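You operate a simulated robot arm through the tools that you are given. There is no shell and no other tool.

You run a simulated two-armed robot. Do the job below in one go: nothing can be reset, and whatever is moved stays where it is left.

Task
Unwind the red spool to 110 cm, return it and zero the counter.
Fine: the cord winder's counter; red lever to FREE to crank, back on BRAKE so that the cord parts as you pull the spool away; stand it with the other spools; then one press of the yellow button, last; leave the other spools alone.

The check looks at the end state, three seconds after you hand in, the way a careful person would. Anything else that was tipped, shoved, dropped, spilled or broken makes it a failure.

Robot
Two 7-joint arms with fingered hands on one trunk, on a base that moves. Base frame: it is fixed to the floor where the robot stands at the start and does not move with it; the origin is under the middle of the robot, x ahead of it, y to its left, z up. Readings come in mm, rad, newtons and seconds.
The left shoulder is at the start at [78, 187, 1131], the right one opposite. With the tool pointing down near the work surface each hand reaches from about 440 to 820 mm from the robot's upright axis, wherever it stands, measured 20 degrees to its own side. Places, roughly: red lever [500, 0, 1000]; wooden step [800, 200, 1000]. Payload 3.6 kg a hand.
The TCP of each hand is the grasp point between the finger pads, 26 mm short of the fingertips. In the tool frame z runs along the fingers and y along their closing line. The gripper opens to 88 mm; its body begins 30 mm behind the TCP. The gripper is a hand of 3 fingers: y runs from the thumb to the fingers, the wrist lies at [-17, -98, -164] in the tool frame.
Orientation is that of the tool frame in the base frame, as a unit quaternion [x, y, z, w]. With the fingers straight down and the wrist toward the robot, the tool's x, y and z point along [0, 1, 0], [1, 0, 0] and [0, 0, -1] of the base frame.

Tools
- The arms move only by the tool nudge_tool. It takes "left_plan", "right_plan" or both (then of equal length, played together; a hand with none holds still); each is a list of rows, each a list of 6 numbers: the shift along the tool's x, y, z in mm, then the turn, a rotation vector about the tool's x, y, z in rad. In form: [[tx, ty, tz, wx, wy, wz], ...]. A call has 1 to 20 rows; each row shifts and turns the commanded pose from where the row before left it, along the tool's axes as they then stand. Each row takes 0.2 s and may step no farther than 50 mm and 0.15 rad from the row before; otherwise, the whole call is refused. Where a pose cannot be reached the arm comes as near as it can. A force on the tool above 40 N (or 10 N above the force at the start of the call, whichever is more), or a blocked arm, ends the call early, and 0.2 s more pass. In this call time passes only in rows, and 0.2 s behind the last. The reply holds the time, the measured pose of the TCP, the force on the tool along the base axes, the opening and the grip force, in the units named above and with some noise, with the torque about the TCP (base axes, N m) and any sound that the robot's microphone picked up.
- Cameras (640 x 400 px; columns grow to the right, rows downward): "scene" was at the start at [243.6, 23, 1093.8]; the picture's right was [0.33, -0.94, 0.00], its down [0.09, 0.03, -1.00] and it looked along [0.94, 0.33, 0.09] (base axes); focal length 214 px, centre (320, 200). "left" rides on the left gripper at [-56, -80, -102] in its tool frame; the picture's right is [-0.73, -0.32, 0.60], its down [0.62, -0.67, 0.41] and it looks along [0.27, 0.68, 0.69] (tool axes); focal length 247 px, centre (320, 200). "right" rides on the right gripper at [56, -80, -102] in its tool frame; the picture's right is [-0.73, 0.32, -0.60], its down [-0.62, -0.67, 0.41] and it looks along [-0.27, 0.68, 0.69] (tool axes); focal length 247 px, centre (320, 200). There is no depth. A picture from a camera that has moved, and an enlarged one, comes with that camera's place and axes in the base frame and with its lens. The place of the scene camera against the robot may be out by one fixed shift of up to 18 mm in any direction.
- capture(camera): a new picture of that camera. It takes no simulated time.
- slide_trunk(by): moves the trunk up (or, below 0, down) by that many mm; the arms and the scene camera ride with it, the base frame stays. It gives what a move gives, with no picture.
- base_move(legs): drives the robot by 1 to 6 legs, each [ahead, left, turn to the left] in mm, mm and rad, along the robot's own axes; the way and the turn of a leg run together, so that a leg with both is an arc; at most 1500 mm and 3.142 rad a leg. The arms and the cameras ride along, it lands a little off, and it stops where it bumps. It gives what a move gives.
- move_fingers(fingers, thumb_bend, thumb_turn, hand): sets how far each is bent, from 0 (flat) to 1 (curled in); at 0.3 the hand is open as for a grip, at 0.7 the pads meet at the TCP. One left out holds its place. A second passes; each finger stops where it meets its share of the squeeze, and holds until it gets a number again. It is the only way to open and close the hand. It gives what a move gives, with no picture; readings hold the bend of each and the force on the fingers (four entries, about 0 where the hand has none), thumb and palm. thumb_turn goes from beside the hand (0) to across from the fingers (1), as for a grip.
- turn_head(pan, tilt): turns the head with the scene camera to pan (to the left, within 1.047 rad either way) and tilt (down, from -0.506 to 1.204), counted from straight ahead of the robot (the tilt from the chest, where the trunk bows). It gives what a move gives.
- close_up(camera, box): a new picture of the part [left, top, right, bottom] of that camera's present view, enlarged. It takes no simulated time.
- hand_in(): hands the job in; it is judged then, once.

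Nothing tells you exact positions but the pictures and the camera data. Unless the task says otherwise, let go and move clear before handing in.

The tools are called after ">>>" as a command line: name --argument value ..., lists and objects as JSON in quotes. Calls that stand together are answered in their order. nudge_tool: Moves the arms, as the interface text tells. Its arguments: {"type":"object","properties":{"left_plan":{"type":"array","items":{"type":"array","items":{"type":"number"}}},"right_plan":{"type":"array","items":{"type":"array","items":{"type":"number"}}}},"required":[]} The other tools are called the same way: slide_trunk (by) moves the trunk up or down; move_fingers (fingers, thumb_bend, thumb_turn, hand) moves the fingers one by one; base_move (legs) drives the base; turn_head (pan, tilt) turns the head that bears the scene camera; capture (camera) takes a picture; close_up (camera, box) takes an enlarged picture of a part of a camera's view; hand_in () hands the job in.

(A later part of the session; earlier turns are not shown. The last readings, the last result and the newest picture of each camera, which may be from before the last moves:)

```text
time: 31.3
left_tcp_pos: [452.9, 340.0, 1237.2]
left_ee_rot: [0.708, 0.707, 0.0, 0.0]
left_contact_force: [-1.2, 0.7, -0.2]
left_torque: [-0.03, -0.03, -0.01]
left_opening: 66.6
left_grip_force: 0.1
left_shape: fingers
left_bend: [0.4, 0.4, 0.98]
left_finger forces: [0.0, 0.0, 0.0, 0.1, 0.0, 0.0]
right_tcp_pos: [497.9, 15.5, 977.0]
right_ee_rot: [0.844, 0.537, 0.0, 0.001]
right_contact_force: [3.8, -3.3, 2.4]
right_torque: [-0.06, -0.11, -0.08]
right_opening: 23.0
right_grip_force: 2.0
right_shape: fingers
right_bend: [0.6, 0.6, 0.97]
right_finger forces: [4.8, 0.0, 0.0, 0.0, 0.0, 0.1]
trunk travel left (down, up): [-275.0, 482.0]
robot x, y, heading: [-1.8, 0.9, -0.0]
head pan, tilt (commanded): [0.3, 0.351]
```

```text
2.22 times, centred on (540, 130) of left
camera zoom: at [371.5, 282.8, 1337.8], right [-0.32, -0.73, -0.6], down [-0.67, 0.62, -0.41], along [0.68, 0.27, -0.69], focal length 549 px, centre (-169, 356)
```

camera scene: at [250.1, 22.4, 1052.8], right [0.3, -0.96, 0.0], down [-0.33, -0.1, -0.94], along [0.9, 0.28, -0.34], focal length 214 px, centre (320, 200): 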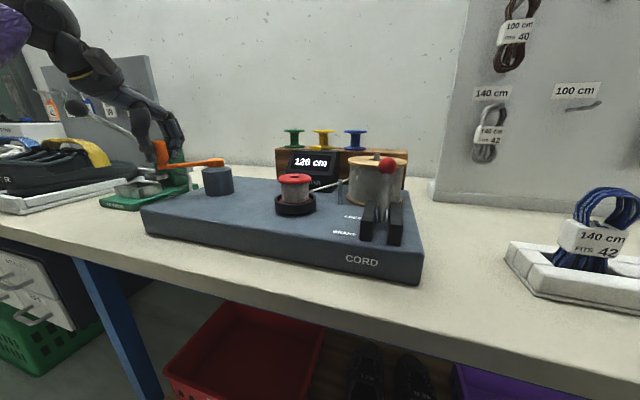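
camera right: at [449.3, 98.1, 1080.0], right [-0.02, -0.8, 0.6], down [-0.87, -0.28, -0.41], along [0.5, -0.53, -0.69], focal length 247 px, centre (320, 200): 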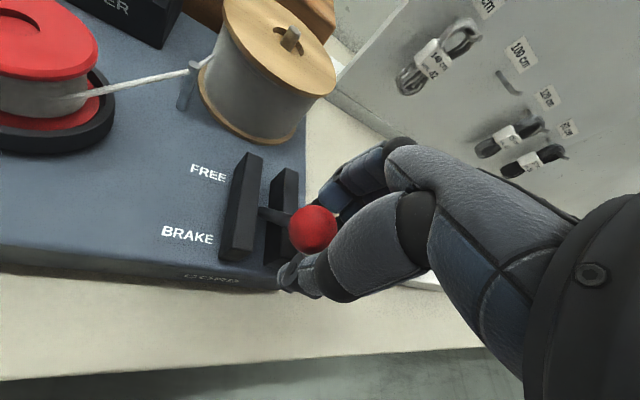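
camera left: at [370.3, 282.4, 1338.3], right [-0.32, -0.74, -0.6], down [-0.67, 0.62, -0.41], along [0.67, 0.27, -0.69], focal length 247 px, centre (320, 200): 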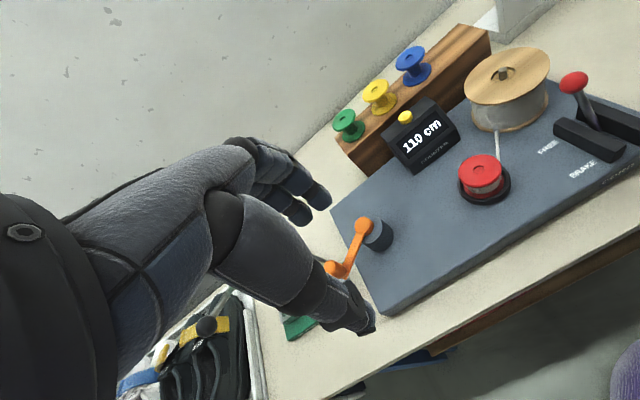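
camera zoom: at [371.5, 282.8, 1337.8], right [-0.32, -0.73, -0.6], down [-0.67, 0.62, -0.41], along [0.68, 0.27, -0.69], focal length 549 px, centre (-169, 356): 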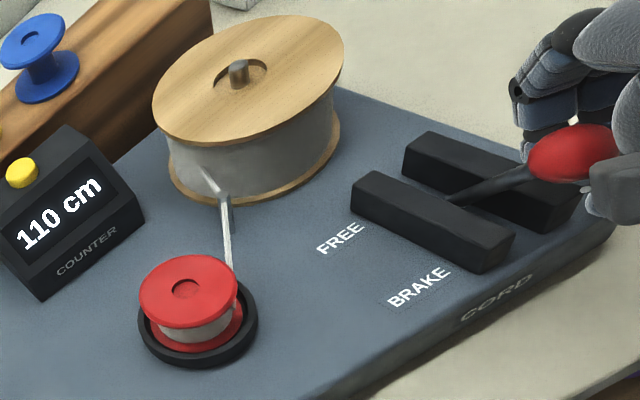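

The lever is against the BRAKE stop and the counter still reads 110. Opening and lifting off.

>>> move_fingers --hand "right" --fingers 0.4 --thumb_bend 0.35

>>> nudge_tool --right_plan '[[0, 0, -20, 0, 0, 0], [0, 0, -30, 0, 0, 0], [0, 0, -45, 0, 0, 0], [0, 0, -45, 0, 0, 0], [0, 0, -45, 0, 0, 0], [0, 0, -45, 0, 0, 0]]'

>>> capture --camera "right"

>>> close_up --camera "left" --box '[440, 40, 640, 220]'

```text
time: 32.3
left_tcp_pos: [452.5, 340.2, 1236.2]
left_ee_rot: [0.707, 0.708, 0.0, 0.0]
left_contact_force: [0.3, -0.4, 0.7]
left_torque: [0.0, 0.01, 0.03]
left_opening: 66.6
left_grip_force: 0.0
left_shape: fingers
left_bend: [0.4, 0.4, 0.98]
left_finger forces: [0.0, 0.1, 0.0, 0.0, 0.0, 0.0]
right_tcp_pos: [498.3, 15.9, 976.8]
right_ee_rot: [0.843, 0.538, -0.001, 0.001]
right_contact_force: [-0.6, 0.2, 0.3]
right_torque: [0.02, 0.01, -0.01]
right_opening: 71.8
right_grip_force: 0.0
right_shape: fingers
right_bend: [0.4, 0.35, 0.97]
right_finger forces: [0.0, 0.0, 0.0, 0.0, 0.1, 0.1]
trunk travel left (down, up): [-275.0, 482.0]
robot x, y, heading: [2.1, 3.4, 0.003]
head pan, tilt (commanded): [0.3, 0.351]
```

```text
time: 33.7
left_tcp_pos: [451.4, 339.9, 1237.2]
left_ee_rot: [0.707, 0.707, 0.001, 0.001]
left_contact_force: [-0.7, 0.0, -0.1]
left_torque: [0.06, 0.02, -0.02]
left_opening: 66.4
left_grip_force: 0.0
left_shape: fingers
left_bend: [0.4, 0.4, 0.98]
left_finger forces: [0.0, 0.1, 0.1, 0.0, 0.1, 0.0]
right_tcp_pos: [497.4, 17.5, 1209.1]
right_ee_rot: [0.843, 0.538, 0.0, 0.001]
right_contact_force: [-0.4, 0.4, -0.5]
right_torque: [0.01, 0.0, 0.02]
right_opening: 71.8
right_grip_force: 0.0
right_shape: fingers
right_bend: [0.4, 0.35, 0.97]
right_finger forces: [0.1, 0.0, 0.1, 0.1, 0.0, 0.0]
trunk travel left (down, up): [-275.0, 482.0]
robot x, y, heading: [-0.8, -0.3, -0.001]
head pan, tilt (commanded): [0.3, 0.351]
```

```text
taken
camera right: at [447.7, 100.8, 1312.8], right [-0.02, -0.8, 0.6], down [-0.87, -0.29, -0.41], along [0.5, -0.53, -0.69], focal length 247 px, centre (320, 200)
```

right: 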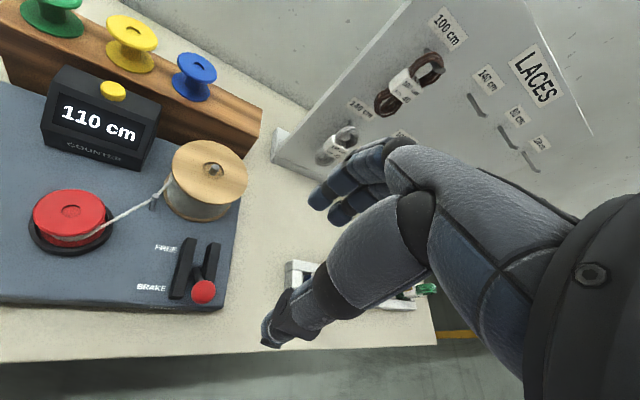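

```text
2.22 times, centred on (540, 130) of left
camera zoom: at [370.6, 283.6, 1337.9], right [-0.32, -0.73, -0.6], down [-0.67, 0.62, -0.41], along [0.68, 0.27, -0.69], focal length 549 px, centre (-169, 356)
```

zoom: 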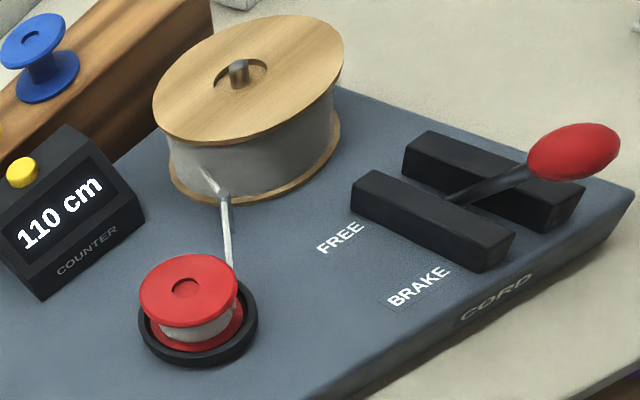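

The lever is back at BRAKE, matching its starting look. Now I'll inspect the step: the spools stand at y≈280, 200 and 119 (x≈811), so the free place should be near y≈39, to the right of blue.

>>> close_up --camera "right" --box '[0, 0, 280, 180]'

>>> close_up --camera "left" --box '[320, 20, 560, 170]'

>>> close_up --camera "scene" --box '[260, 110, 420, 220]'

```text
2.22 times, centred on (140, 90) of right
camera zoom: at [447.7, 100.8, 1312.8], right [-0.02, -0.8, 0.6], down [-0.87, -0.29, -0.41], along [0.5, -0.53, -0.69], focal length 549 px, centre (720, 444)
```

zoom: 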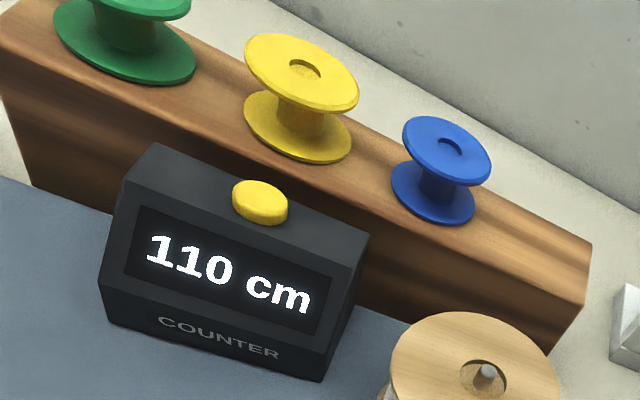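

```text
2.67 times, centred on (440, 95) of left
camera zoom: at [370.6, 283.6, 1337.9], right [-0.32, -0.73, -0.6], down [-0.67, 0.62, -0.41], along [0.68, 0.27, -0.69], focal length 659 px, centre (0, 480)
```

zoom: 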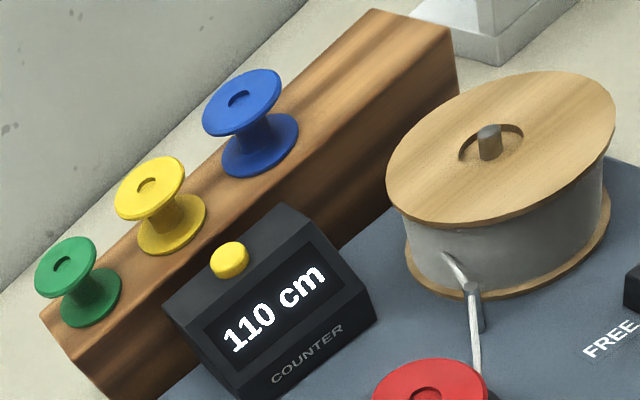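

```text
3.64 times, centred on (340, 165) of scene
camera zoom: at [249.7, 22.0, 1053.0], right [0.3, -0.96, 0.0], down [-0.33, -0.1, -0.94], along [0.9, 0.28, -0.34], focal length 780 px, centre (247, 327)
```

zoom: 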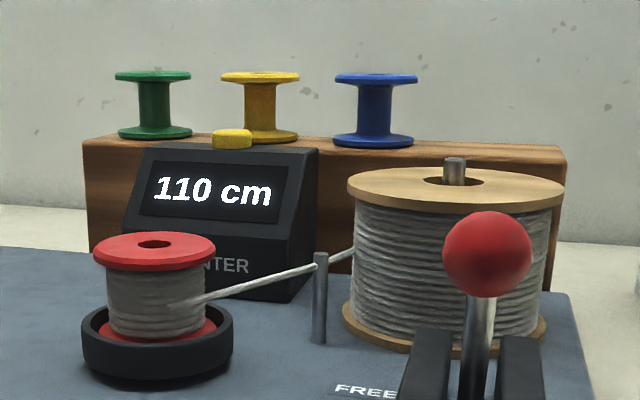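

The free spot is right of blue at about [815,39] on the step (top z≈972). That's just beyond reach from here, so I'll drive about 110 mm ahead with both hands raised.

>>> base_move --legs '[[110, 0, 0]]'

>>> capture --camera "scene"

>>> capture --camera "left"

>>> capture --camera "right"

```text
time: 34.9
left_tcp_pos: [564.6, 340.5, 1235.4]
left_ee_rot: [0.707, 0.707, 0.0, -0.001]
left_contact_force: [0.2, 0.2, -0.2]
left_torque: [0.01, 0.03, 0.03]
left_opening: 66.5
left_grip_force: 0.1
left_shape: fingers
left_bend: [0.4, 0.4, 0.98]
left_finger forces: [0.1, 0.0, 0.0, 0.0, 0.0, 0.0]
right_tcp_pos: [611.1, 17.0, 1207.9]
right_ee_rot: [0.844, 0.537, -0.001, 0.0]
right_contact_force: [0.8, 0.5, -0.1]
right_torque: [-0.01, 0.04, -0.01]
right_opening: 71.8
right_grip_force: 0.1
right_shape: fingers
right_bend: [0.4, 0.35, 0.97]
right_finger forces: [0.0, 0.0, 0.1, 0.0, 0.1, 0.1]
trunk travel left (down, up): [-275.0, 482.0]
robot x, y, heading: [108.4, -0.2, -0.001]
head pan, tilt (commanded): [0.3, 0.351]
```

```text
taken
camera scene: at [361.9, 21.5, 1052.5], right [0.29, -0.96, 0.0], down [-0.33, -0.1, -0.94], along [0.9, 0.28, -0.35], focal length 214 px, centre (320, 200)
```

scene: 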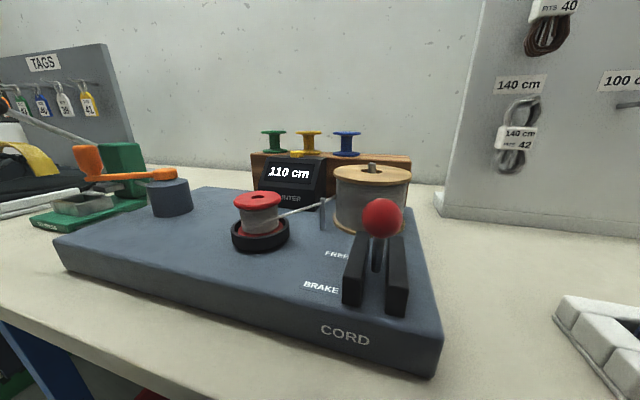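

```text
taken
camera left: at [483.7, 282.9, 1337.1], right [-0.32, -0.73, -0.6], down [-0.67, 0.62, -0.41], along [0.67, 0.27, -0.69], focal length 247 px, centre (320, 200)
```

left: 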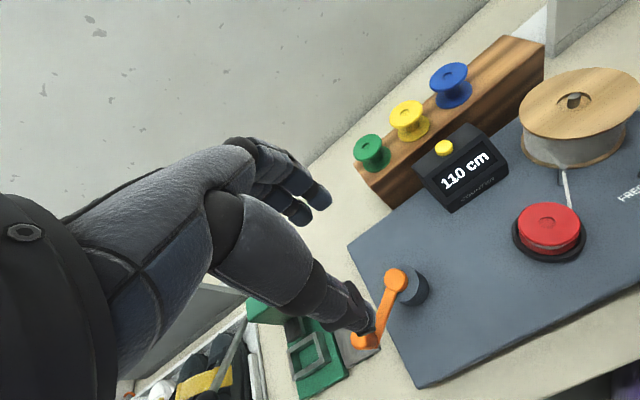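

```text
taken
camera right: at [561.0, 99.8, 1311.2], right [-0.02, -0.8, 0.6], down [-0.87, -0.28, -0.41], along [0.5, -0.53, -0.69], focal length 247 px, centre (320, 200)
```

right: 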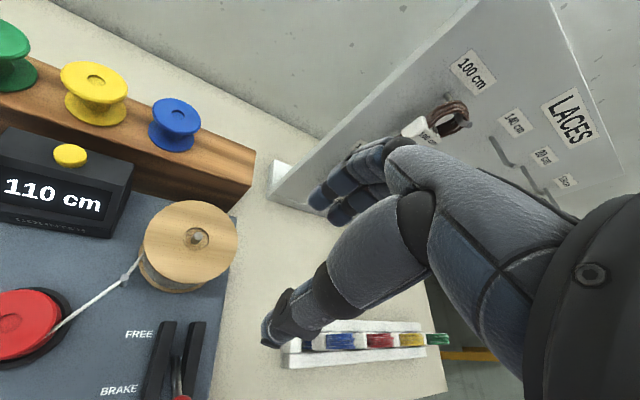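

The base moved to x≈108 without bumping. I'll swing the right hand out to a viewing pose covering both spool and step, and bring the left hand above the spool at about [581,175].

>>> nudge_tool --right_plan '[[0, 0, 0, 0, 0, -0.145], [0, 0, 0, 0, 0, -0.145], [0, 0, 0, 0, 0, -0.145], [0, 0, 0, 0, 0, -0.145], [0, 0, 0, 0, 0, -0.145], [0, 0, 0, 0, 0, -0.145], [-15, -35, -26, 0, 0, 0], [-15, -35, -26, 0, 0, 0]]'

>>> nudge_tool --left_plan '[[-42, 4, 0, 0, 0, 0], [-42, 4, 20, 0, 0, 0], [-42, 4, 20, 0, 0, 0], [-39, 4, 25, 0, 0, 0], [0, 0, 48, 0, 0, 0], [0, 0, 48, 0, 0, 0], [0, 0, 40, 0, 0, 0]]'

>>> move_fingers --hand "left" --fingers 0.3 --thumb_bend 0.3

>>> capture --camera "left"

>>> capture --camera "right"

>>> capture --camera "scene"

```text
time: 36.7
left_tcp_pos: [562.1, 339.3, 1237.1]
left_ee_rot: [0.708, 0.707, 0.0, 0.001]
left_contact_force: [-0.8, -0.8, -0.2]
left_torque: [0.02, 0.0, -0.01]
left_opening: 66.4
left_grip_force: 0.0
left_shape: fingers
left_bend: [0.4, 0.4, 0.98]
left_finger forces: [0.0, 0.1, 0.0, 0.0, 0.1, 0.0]
right_tcp_pos: [557.2, -40.5, 1262.6]
right_ee_rot: [0.538, 0.843, -0.001, 0.0]
right_contact_force: [0.4, -0.7, -0.5]
right_torque: [-0.03, 0.0, 0.0]
right_opening: 72.3
right_grip_force: 0.0
right_shape: fingers
right_bend: [0.4, 0.35, 0.97]
right_finger forces: [0.0, 0.0, 0.0, 0.0, 0.0, 0.0]
trunk travel left (down, up): [-275.0, 482.0]
robot x, y, heading: [110.9, -1.8, -0.006]
head pan, tilt (commanded): [0.3, 0.351]
```

```text
time: 38.3
left_tcp_pos: [579.7, 175.8, 1034.0]
left_ee_rot: [0.708, 0.706, 0.0, 0.0]
left_contact_force: [-0.6, -0.4, 0.3]
left_torque: [0.01, -0.05, 0.01]
left_opening: 66.4
left_grip_force: 0.1
left_shape: fingers
left_bend: [0.4, 0.4, 0.98]
left_finger forces: [0.0, 0.0, 0.0, 0.1, 0.0, 0.1]
right_tcp_pos: [560.0, -38.9, 1263.5]
right_ee_rot: [0.539, 0.843, -0.001, 0.0]
right_contact_force: [-0.4, 0.7, 0.1]
right_torque: [0.01, -0.01, 0.02]
right_opening: 71.9
right_grip_force: 0.0
right_shape: fingers
right_bend: [0.4, 0.35, 0.97]
right_finger forces: [0.0, 0.0, 0.0, 0.1, 0.0, 0.0]
trunk travel left (down, up): [-275.0, 482.0]
robot x, y, heading: [111.8, -0.3, -0.0]
head pan, tilt (commanded): [0.3, 0.351]
```

```text
time: 39.3
left_tcp_pos: [579.7, 174.1, 1035.4]
left_ee_rot: [0.707, 0.707, 0.0, 0.0]
left_contact_force: [-0.3, -0.3, -0.6]
left_torque: [-0.02, -0.02, 0.02]
left_opening: 88.1
left_grip_force: 0.1
left_shape: fingers
left_bend: [0.3, 0.3, 0.98]
left_finger forces: [0.0, 0.1, 0.1, 0.0, 0.0, 0.0]
right_tcp_pos: [559.2, -38.8, 1263.3]
right_ee_rot: [0.538, 0.843, 0.0, 0.0]
right_contact_force: [-1.4, -0.2, 0.1]
right_torque: [-0.01, 0.01, 0.0]
right_opening: 71.9
right_grip_force: 0.2
right_shape: fingers
right_bend: [0.4, 0.35, 0.97]
right_finger forces: [0.1, 0.0, 0.0, 0.0, 0.1, 0.0]
trunk travel left (down, up): [-275.0, 482.0]
robot x, y, heading: [111.6, 0.9, 0.001]
head pan, tilt (commanded): [0.3, 0.351]
```

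```text
taken
camera left: at [499.3, 117.5, 1136.1], right [-0.32, -0.73, -0.6], down [-0.66, 0.62, -0.41], along [0.68, 0.27, -0.69], focal length 247 px, centre (320, 200)
```

left: 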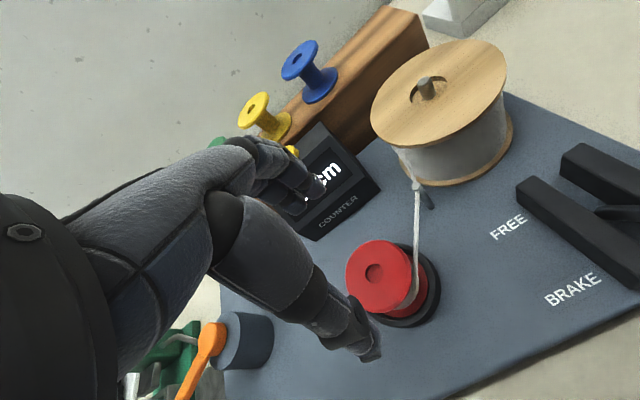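

```text
taken
camera right: at [461.9, -23.9, 1366.2], right [0.6, -0.53, 0.6], down [-0.34, -0.85, -0.41], along [0.72, 0.04, -0.69], focal length 247 px, centre (320, 200)
```

right: 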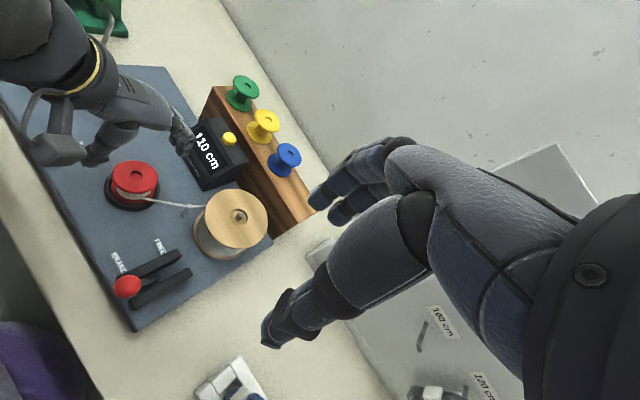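

```text
taken
camera scene: at [360.5, 21.4, 1052.9], right [0.29, -0.96, 0.0], down [-0.33, -0.1, -0.94], along [0.9, 0.28, -0.34], focal length 214 px, centre (320, 200)
```

scene: 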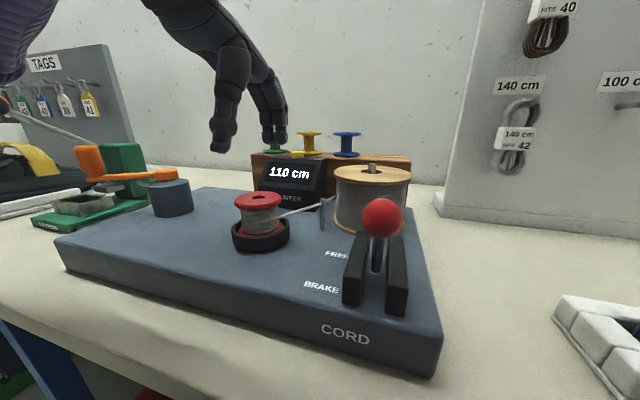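

Both cameras put the spool's axis at about [579,175] with its top at z≈942, and the cup rim at about 906. I'll descend with the open hand so the fingertips end just under the upper flange and above the cup.

>>> nudge_tool --left_plan '[[0, 0, 30, 0, 0, 0], [0.5, -0.5, 30, 0, 0, 0], [0, 0, 20, 0, 0, 0], [0, 0, 10, 0, 0, 0]]'

>>> capture --camera "left"

>>> close_up --camera "scene" --box '[180, 120, 340, 260]'

>>> close_up --camera "right" --box '[60, 90, 260, 240]'

```text
time: 40.3
left_tcp_pos: [579.3, 175.4, 944.4]
left_ee_rot: [0.708, 0.706, 0.0, 0.0]
left_contact_force: [-0.8, 0.0, -0.6]
left_torque: [0.01, -0.01, 0.01]
left_opening: 87.9
left_grip_force: 0.0
left_shape: fingers
left_bend: [0.3, 0.3, 0.98]
left_finger forces: [0.0, 0.0, 0.0, 0.1, 0.0, 0.1]
right_tcp_pos: [558.3, -38.8, 1262.7]
right_ee_rot: [0.538, 0.843, 0.0, -0.001]
right_contact_force: [0.1, 0.3, 0.4]
right_torque: [-0.03, 0.01, 0.03]
right_opening: 72.1
right_grip_force: 0.0
right_shape: fingers
right_bend: [0.4, 0.35, 0.97]
right_finger forces: [0.1, 0.0, 0.0, 0.1, 0.0, 0.1]
trunk travel left (down, up): [-275.0, 482.0]
robot x, y, heading: [112.7, 3.8, -0.006]
head pan, tilt (commanded): [0.3, 0.351]
```

```text
taken
camera left: at [497.2, 118.8, 1046.2], right [-0.32, -0.73, -0.6], down [-0.66, 0.62, -0.41], along [0.68, 0.27, -0.69], focal length 247 px, centre (320, 200)
```

left: 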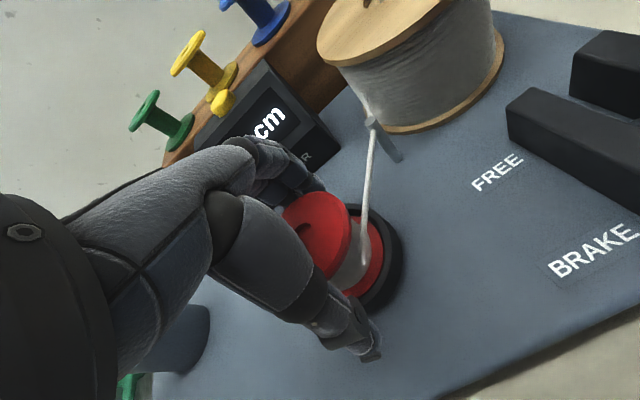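

```text
2.86 times, centred on (260, 190) of scene
camera zoom: at [360.5, 21.5, 1052.9], right [0.29, -0.96, 0.0], down [-0.33, -0.1, -0.94], along [0.9, 0.28, -0.34], focal length 613 px, centre (491, 229)
```

zoom: 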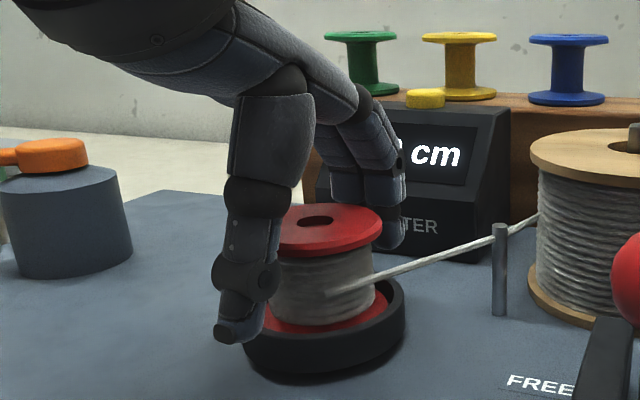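

```text
2.67 times, centred on (160, 165) of right
camera zoom: at [461.9, -23.9, 1366.1], right [0.6, -0.53, 0.6], down [-0.34, -0.85, -0.41], along [0.72, 0.04, -0.69], focal length 659 px, centre (747, 293)
```

zoom: 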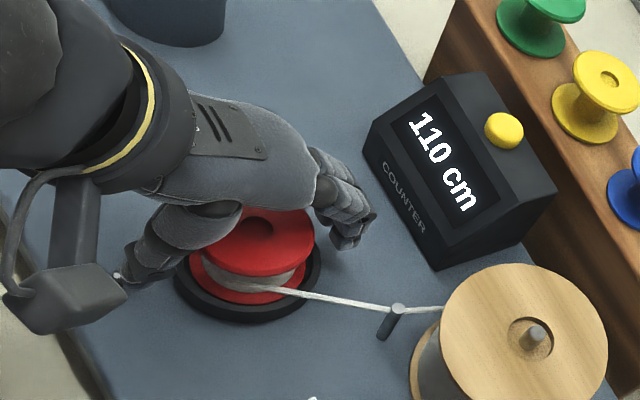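

Placement looks right: the flange is between thumb and fingers. I'll raise 4 mm for margin over the cup rim and close.

>>> nudge_tool --left_plan '[[0, 0, -4, 0, 0, 0]]'

>>> move_fingers --hand "left" --fingers 0.5 --thumb_bend 0.5

>>> capture --camera "left"

>>> close_up --camera "scene" --box '[180, 120, 340, 260]'

>>> close_up --camera "right" --box '[60, 90, 260, 240]'

```text
time: 40.7
left_tcp_pos: [577.3, 174.7, 949.8]
left_ee_rot: [0.707, 0.707, 0.0, 0.0]
left_contact_force: [0.8, 0.1, 0.0]
left_torque: [0.02, 0.05, 0.01]
left_opening: 88.1
left_grip_force: 0.1
left_shape: fingers
left_bend: [0.3, 0.3, 0.98]
left_finger forces: [0.0, 0.0, 0.0, 0.1, 0.0, 0.0]
right_tcp_pos: [559.0, -38.8, 1262.9]
right_ee_rot: [0.538, 0.843, 0.0, 0.0]
right_contact_force: [-0.3, -0.4, -0.1]
right_torque: [0.01, -0.01, -0.03]
right_opening: 72.1
right_grip_force: 0.1
right_shape: fingers
right_bend: [0.4, 0.35, 0.97]
right_finger forces: [0.0, 0.1, 0.0, 0.0, 0.0, 0.0]
trunk travel left (down, up): [-275.0, 482.0]
robot x, y, heading: [111.7, 2.1, -0.003]
head pan, tilt (commanded): [0.3, 0.351]
```

```text
time: 41.7
left_tcp_pos: [578.3, 176.0, 949.5]
left_ee_rot: [0.708, 0.706, 0.0, 0.0]
left_contact_force: [0.8, -0.7, 1.0]
left_torque: [-0.01, -0.1, -0.01]
left_opening: 55.0
left_grip_force: 5.6
left_shape: fingers
left_bend: [0.46, 0.47, 0.97]
left_finger forces: [2.8, 3.2, 0.0, 0.0, 5.2, 0.0]
right_tcp_pos: [560.0, -38.5, 1262.0]
right_ee_rot: [0.538, 0.843, 0.001, 0.0]
right_contact_force: [-0.3, 0.4, 0.2]
right_torque: [-0.01, -0.02, -0.01]
right_opening: 72.0
right_grip_force: 0.0
right_shape: fingers
right_bend: [0.4, 0.35, 0.97]
right_finger forces: [0.0, 0.0, 0.1, 0.0, 0.0, 0.0]
trunk travel left (down, up): [-275.0, 482.0]
robot x, y, heading: [108.3, 0.4, -0.002]
head pan, tilt (commanded): [0.3, 0.351]
```

```text
taken
camera left: at [497.1, 118.6, 1050.4], right [-0.32, -0.73, -0.6], down [-0.66, 0.62, -0.41], along [0.68, 0.27, -0.69], focal length 247 px, centre (320, 200)
```

left: 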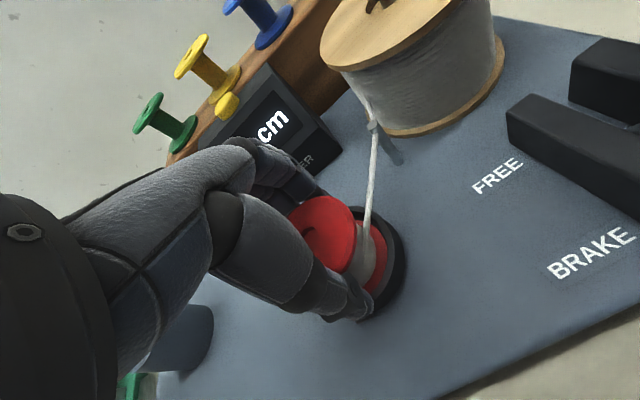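

```text
2.86 times, centred on (260, 190) of scene
camera zoom: at [360.5, 21.4, 1052.9], right [0.29, -0.96, 0.0], down [-0.33, -0.1, -0.94], along [0.9, 0.28, -0.34], focal length 613 px, centre (491, 229)
```

zoom: 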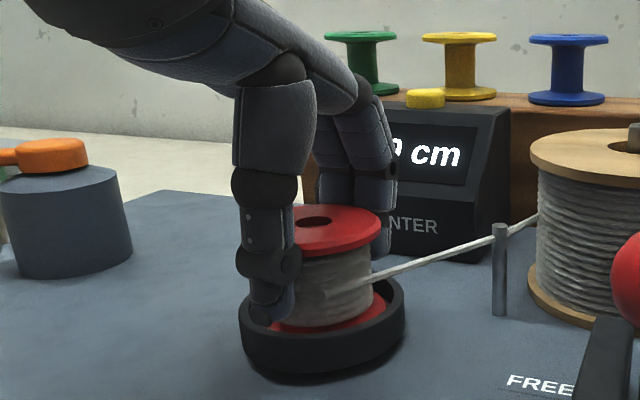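

```text
2.67 times, centred on (160, 165) of right
camera zoom: at [461.9, -24.0, 1366.2], right [0.6, -0.53, 0.6], down [-0.34, -0.85, -0.41], along [0.72, 0.04, -0.69], focal length 659 px, centre (747, 293)
```

zoom: 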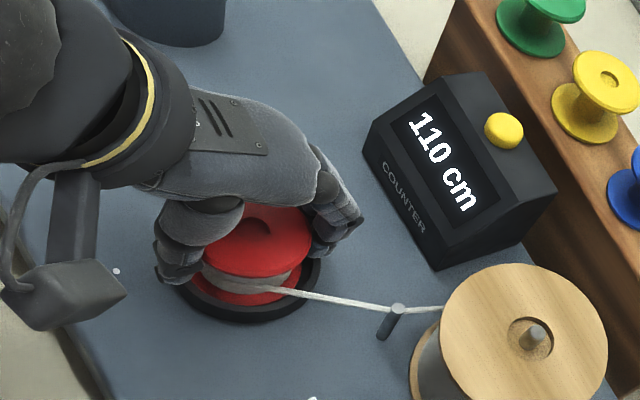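

Balanced contact on both sides. I'll squeeze a bit firmer before lifting.

>>> move_fingers --hand "left" --fingers 0.56 --thumb_bend 0.56

>>> close_up --camera "scene" --box '[180, 120, 340, 260]'

```text
time: 42.7
left_tcp_pos: [578.3, 175.6, 950.6]
left_ee_rot: [0.707, 0.707, 0.0, 0.001]
left_contact_force: [3.8, 1.5, 3.0]
left_torque: [0.03, -0.25, 0.02]
left_opening: 53.2
left_grip_force: 12.4
left_shape: fingers
left_bend: [0.48, 0.49, 0.97]
left_finger forces: [6.7, 6.7, 0.0, 0.1, 10.7, 0.0]
right_tcp_pos: [558.9, -39.8, 1263.5]
right_ee_rot: [0.538, 0.843, 0.001, 0.0]
right_contact_force: [-0.2, -0.3, -0.6]
right_torque: [0.02, 0.01, 0.0]
right_opening: 72.0
right_grip_force: 0.0
right_shape: fingers
right_bend: [0.4, 0.35, 0.97]
right_finger forces: [0.0, 0.0, 0.0, 0.0, 0.0, 0.0]
trunk travel left (down, up): [-275.0, 482.0]
robot x, y, heading: [110.4, -0.2, 0.002]
head pan, tilt (commanded): [0.3, 0.351]
```

```text
2.86 times, centred on (260, 190) of scene
camera zoom: at [360.5, 21.4, 1052.9], right [0.29, -0.96, 0.0], down [-0.33, -0.1, -0.94], along [0.9, 0.28, -0.34], focal length 613 px, centre (491, 229)
```

zoom: 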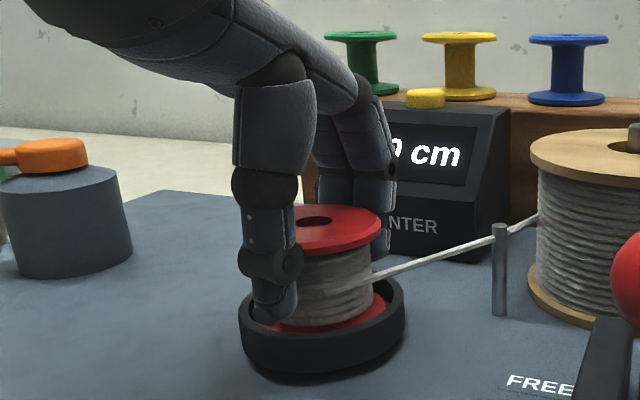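

Firm grip at 12 N. Lifting straight up in small steps; the cord should part with the brake on.

>>> nudge_tool --left_plan '[[0, 0, -8, 0, 0, 0], [0, 0, -10, 0, 0, 0], [0, 0, -12, 0, 0, 0], [0, 0, -15, 0, 0, 0]]'

>>> capture --camera "left"

>>> capture --camera "scene"

>>> close_up --camera "right" --box '[60, 90, 260, 240]'

```text
time: 43.7
left_tcp_pos: [579.1, 175.2, 993.9]
left_ee_rot: [0.707, 0.707, 0.0, 0.0]
left_contact_force: [0.6, -0.5, -0.2]
left_torque: [-0.04, -0.03, 0.01]
left_opening: 52.9
left_grip_force: 11.7
left_shape: fingers
left_bend: [0.49, 0.49, 0.97]
left_finger forces: [6.7, 5.5, 0.0, 0.0, 11.0, 0.0]
right_tcp_pos: [558.7, -40.8, 1261.7]
right_ee_rot: [0.538, 0.843, 0.001, 0.0]
right_contact_force: [0.5, 0.1, 0.4]
right_torque: [0.0, 0.0, 0.0]
right_opening: 72.3
right_grip_force: 0.0
right_shape: fingers
right_bend: [0.4, 0.35, 0.97]
right_finger forces: [0.0, 0.0, 0.1, 0.0, 0.1, 0.0]
trunk travel left (down, up): [-275.0, 482.0]
robot x, y, heading: [113.1, -0.3, -0.007]
head pan, tilt (commanded): [0.3, 0.351]
```

```text
taken
camera left: at [497.9, 118.6, 1095.8], right [-0.32, -0.73, -0.6], down [-0.66, 0.62, -0.41], along [0.67, 0.27, -0.69], focal length 247 px, centre (320, 200)
```

left: 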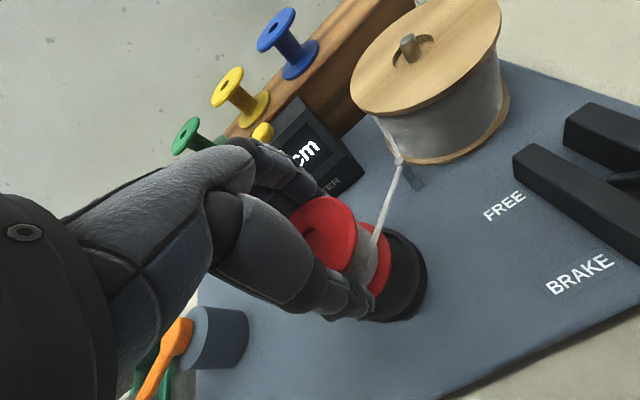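

```text
taken
camera scene: at [360.7, 21.3, 1052.8], right [0.29, -0.96, 0.0], down [-0.33, -0.1, -0.94], along [0.9, 0.28, -0.34], focal length 214 px, centre (320, 200)
```

scene: 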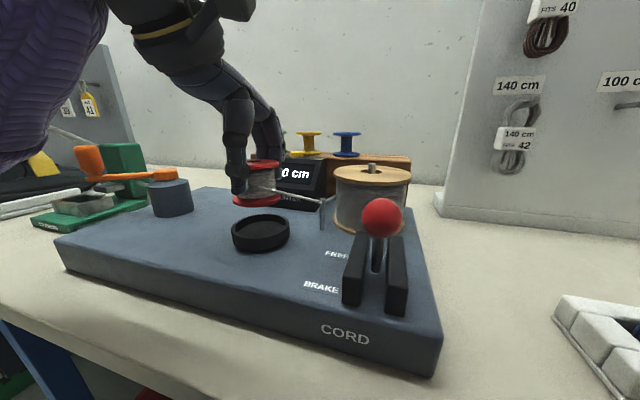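

```text
2.67 times, centred on (160, 165) of right
camera zoom: at [462.1, -24.2, 1366.1], right [0.6, -0.53, 0.6], down [-0.34, -0.85, -0.41], along [0.72, 0.04, -0.69], focal length 659 px, centre (747, 293)
```

zoom: 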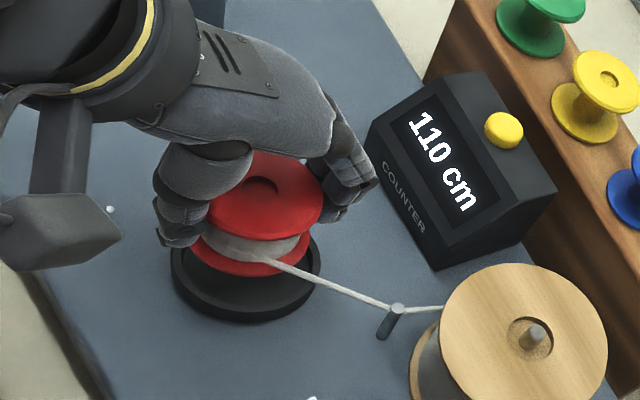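

The spool is free of the cup, the counter still shows 110, and the cord is still attached. I'll keep pulling up so it parts.

>>> nudge_tool --left_plan '[[0, 0, -15, 0, 0, 0], [0, 0, -15, 0, 0, 0], [0, 0, -20, 0, 0, 0], [0, 0, -20, 0, 0, 0]]'

>>> capture --camera "left"

>>> close_up --camera "right" --box '[60, 70, 280, 240]'

>>> capture --camera "scene"

```text
time: 44.7
left_tcp_pos: [577.1, 174.5, 1064.1]
left_ee_rot: [0.707, 0.707, 0.0, 0.0]
left_contact_force: [-0.2, 0.3, -0.6]
left_torque: [-0.03, -0.02, 0.01]
left_opening: 52.7
left_grip_force: 11.0
left_shape: fingers
left_bend: [0.49, 0.49, 0.96]
left_finger forces: [6.4, 5.4, 0.0, 0.1, 11.4, 0.1]
right_tcp_pos: [558.4, -39.4, 1262.6]
right_ee_rot: [0.538, 0.843, 0.0, 0.0]
right_contact_force: [-0.5, 0.3, -0.5]
right_torque: [0.01, -0.03, -0.02]
right_opening: 72.3
right_grip_force: 0.0
right_shape: fingers
right_bend: [0.4, 0.35, 0.97]
right_finger forces: [0.1, 0.0, 0.1, 0.0, 0.1, 0.0]
trunk travel left (down, up): [-275.0, 482.0]
robot x, y, heading: [107.1, -1.8, 0.001]
head pan, tilt (commanded): [0.3, 0.351]
```

```text
taken
camera left: at [497.4, 117.5, 1165.3], right [-0.32, -0.73, -0.6], down [-0.66, 0.62, -0.41], along [0.68, 0.27, -0.69], focal length 247 px, centre (320, 200)
```

left: 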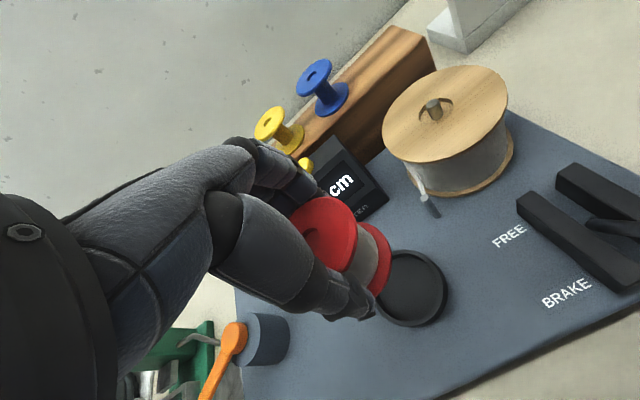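

```text
2.35 times, centred on (170, 155) of right
camera zoom: at [461.7, -24.0, 1366.2], right [0.6, -0.53, 0.6], down [-0.34, -0.85, -0.41], along [0.73, 0.04, -0.69], focal length 581 px, centre (673, 306)
```

zoom: 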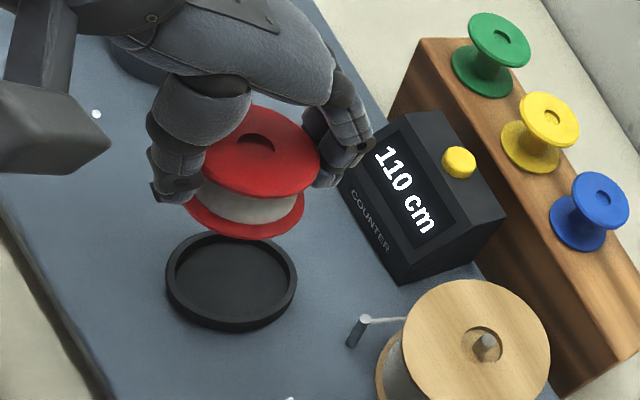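

```text
taken
camera scene: at [360.4, 21.4, 1052.9], right [0.29, -0.96, 0.0], down [-0.33, -0.1, -0.94], along [0.9, 0.28, -0.34], focal length 214 px, centre (320, 200)
```

scene: 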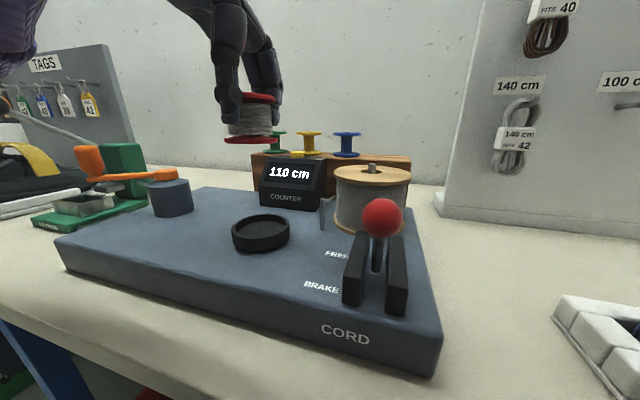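

The cord has parted and the counter still reads 110. I'll check whether the spool hangs level in my grip.

>>> close_up --camera "scene" --box '[190, 40, 310, 160]'

>>> close_up --camera "left" --box '[240, 140, 460, 340]'

>>> close_up --camera "right" --box '[80, 80, 220, 200]'

```text
3.33 times, centred on (250, 100) of scene
camera zoom: at [360.4, 21.4, 1052.9], right [0.29, -0.96, 0.0], down [-0.33, -0.1, -0.94], along [0.9, 0.28, -0.34], focal length 715 px, centre (553, 533)
```

zoom: 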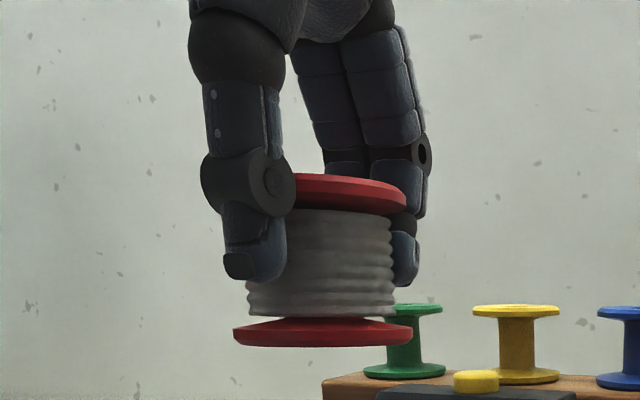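

```text
2.00 times, centred on (350, 240) of left
camera zoom: at [497.4, 117.5, 1165.3], right [-0.32, -0.73, -0.6], down [-0.66, 0.62, -0.41], along [0.68, 0.27, -0.69], focal length 494 px, centre (260, 120)
```

zoom: 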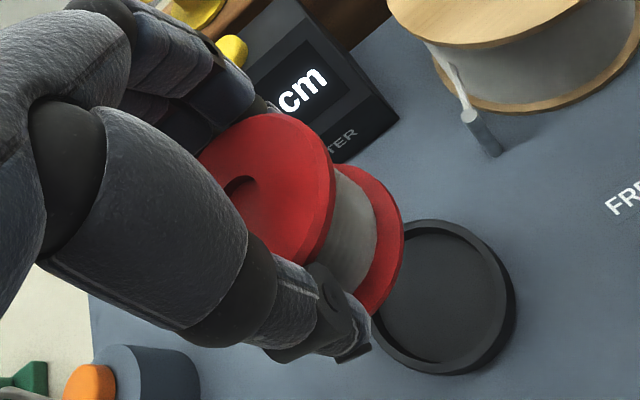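

```text
3.33 times, centred on (150, 140) of right
camera zoom: at [461.7, -24.0, 1366.2], right [0.6, -0.53, 0.6], down [-0.34, -0.85, -0.41], along [0.73, 0.04, -0.69], focal length 823 px, centre (887, 400)
```

zoom: 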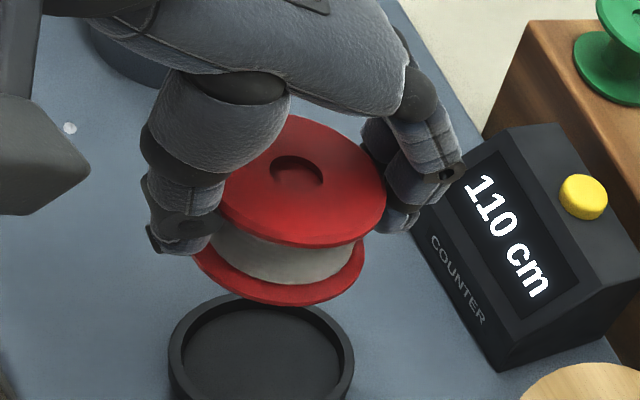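

The spool hangs nearly level, with its bottom about 58 mm below the TCP. I'll move the right hand back out of the way, then raise the spool and carry it toward the free spot right of blue.

>>> nudge_tool --right_plan '[[-19, -38.2, 0, 0, 0, 0], [-19, -38.2, 0, 0, 0, 0], [-19, -38.2, 0, 0, 0, 0]]'

>>> nudge_tool --left_plan '[[0, 0, -25, 0, 0, 0], [0, 0, -20, 0, 0, 0], [-20.4, 33.9, 0, 0, 0, 0], [-20.4, 33.9, 0, 0, 0, 0], [-20.4, 33.9, 0, 0, 0, 0], [-20.4, 33.9, 0, 0, 0, 0], [-20.4, 33.9, 0, 0, 0, 0], [-20.4, 30, 0, 0, 0, 0]]'

>>> capture --camera "left"

>>> capture --camera "right"

>>> capture --camera "scene"

```text
time: 45.5
left_tcp_pos: [577.3, 173.3, 1064.7]
left_ee_rot: [0.708, 0.707, 0.0, 0.0]
left_contact_force: [0.0, 0.4, -0.8]
left_torque: [0.0, 0.03, -0.01]
left_opening: 53.0
left_grip_force: 11.8
left_shape: fingers
left_bend: [0.49, 0.49, 0.96]
left_finger forces: [6.4, 5.4, 0.0, 0.0, 11.4, 0.0]
right_tcp_pos: [478.0, -142.1, 1260.7]
right_ee_rot: [0.539, 0.842, 0.0, 0.0]
right_contact_force: [0.6, -0.5, -0.4]
right_torque: [-0.01, -0.01, -0.05]
right_opening: 71.9
right_grip_force: 0.1
right_shape: fingers
right_bend: [0.4, 0.35, 0.97]
right_finger forces: [0.1, 0.0, 0.1, 0.0, 0.1, 0.0]
trunk travel left (down, up): [-275.0, 482.0]
robot x, y, heading: [108.5, -2.3, 0.001]
head pan, tilt (commanded): [0.3, 0.351]
```

```text
time: 47.3
left_tcp_pos: [777.7, 49.7, 1108.9]
left_ee_rot: [0.708, 0.706, 0.001, -0.001]
left_contact_force: [-0.4, 0.3, -0.1]
left_torque: [0.02, -0.02, -0.02]
left_opening: 52.5
left_grip_force: 11.2
left_shape: fingers
left_bend: [0.49, 0.49, 0.96]
left_finger forces: [6.2, 5.4, 0.0, 0.1, 11.2, 0.1]
right_tcp_pos: [478.2, -142.3, 1260.8]
right_ee_rot: [0.537, 0.843, 0.0, -0.001]
right_contact_force: [-0.7, 0.0, -0.2]
right_torque: [0.0, -0.02, 0.02]
right_opening: 72.1
right_grip_force: 0.1
right_shape: fingers
right_bend: [0.4, 0.35, 0.97]
right_finger forces: [0.0, 0.0, 0.1, 0.0, 0.0, 0.0]
trunk travel left (down, up): [-275.0, 482.0]
robot x, y, heading: [110.9, 0.1, -0.0]
head pan, tilt (commanded): [0.3, 0.351]
```

```text
taken
camera left: at [696.2, -6.9, 1209.2], right [-0.32, -0.73, -0.6], down [-0.66, 0.63, -0.41], along [0.68, 0.27, -0.69], focal length 247 px, centre (320, 200)
```

left: 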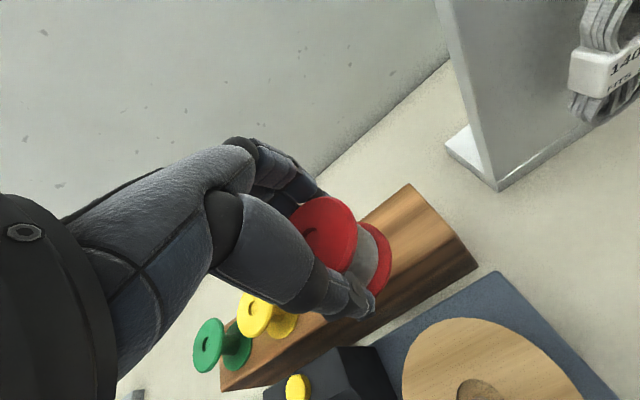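

```text
taken
camera right: at [381.0, -126.4, 1364.4], right [0.6, -0.53, 0.6], down [-0.34, -0.84, -0.41], along [0.72, 0.04, -0.69], focal length 247 px, centre (320, 200)
```

right: 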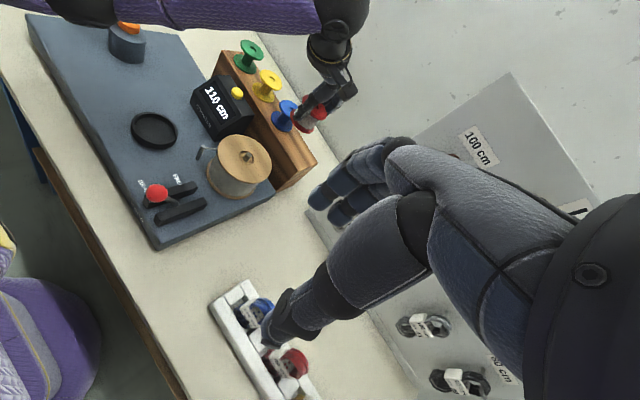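

```text
taken
camera scene: at [360.6, 20.9, 1052.9], right [0.29, -0.96, 0.0], down [-0.33, -0.1, -0.94], along [0.9, 0.28, -0.34], focal length 214 px, centre (320, 200)
```

scene: 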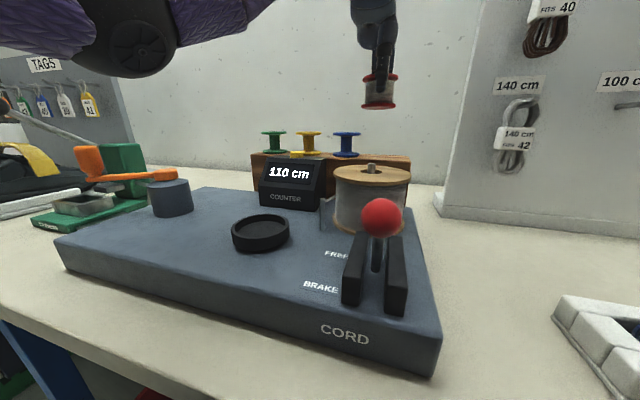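

>>> close_up --camera "left" --box '[200, 150, 500, 400]'

>>> close_up --camera "right" --box '[200, 20, 360, 200]'

>>> close_up --camera "scene" --box '[240, 50, 420, 190]'

```text
1.60 times, centred on (350, 275) of left
camera zoom: at [696.2, -6.9, 1209.2], right [-0.32, -0.73, -0.6], down [-0.66, 0.63, -0.41], along [0.68, 0.27, -0.69], focal length 395 px, centre (272, 80)
```

zoom: 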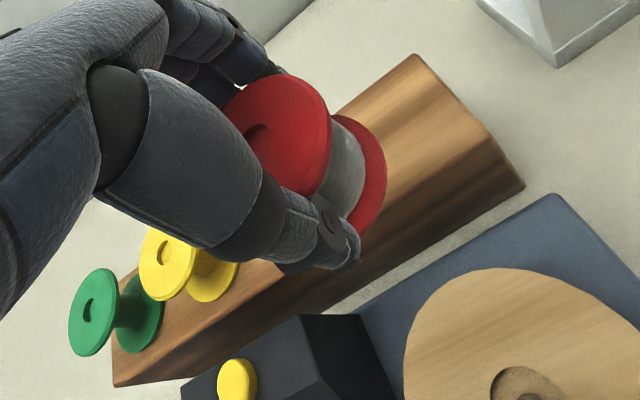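

```text
2.22 times, centred on (280, 110) of right
camera zoom: at [381.0, -126.4, 1364.4], right [0.6, -0.53, 0.6], down [-0.34, -0.84, -0.41], along [0.72, 0.04, -0.69], focal length 549 px, centre (409, 400)
```

zoom: 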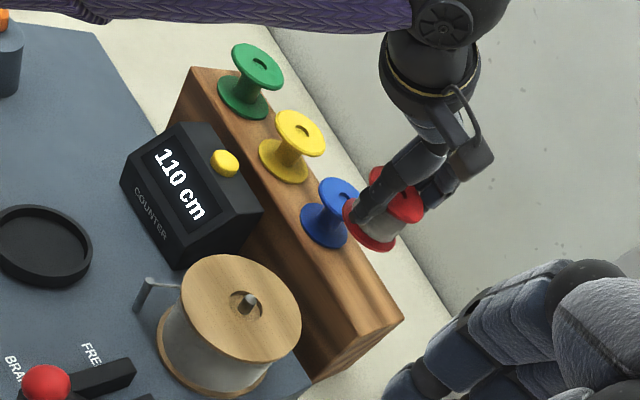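

```text
2.86 times, centred on (330, 120) of scene
camera zoom: at [360.6, 20.9, 1052.9], right [0.29, -0.96, 0.0], down [-0.33, -0.1, -0.94], along [0.9, 0.28, -0.34], focal length 613 px, centre (291, 429)
```

zoom: 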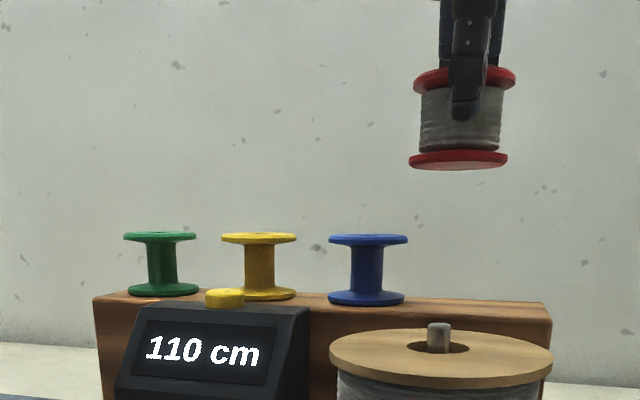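

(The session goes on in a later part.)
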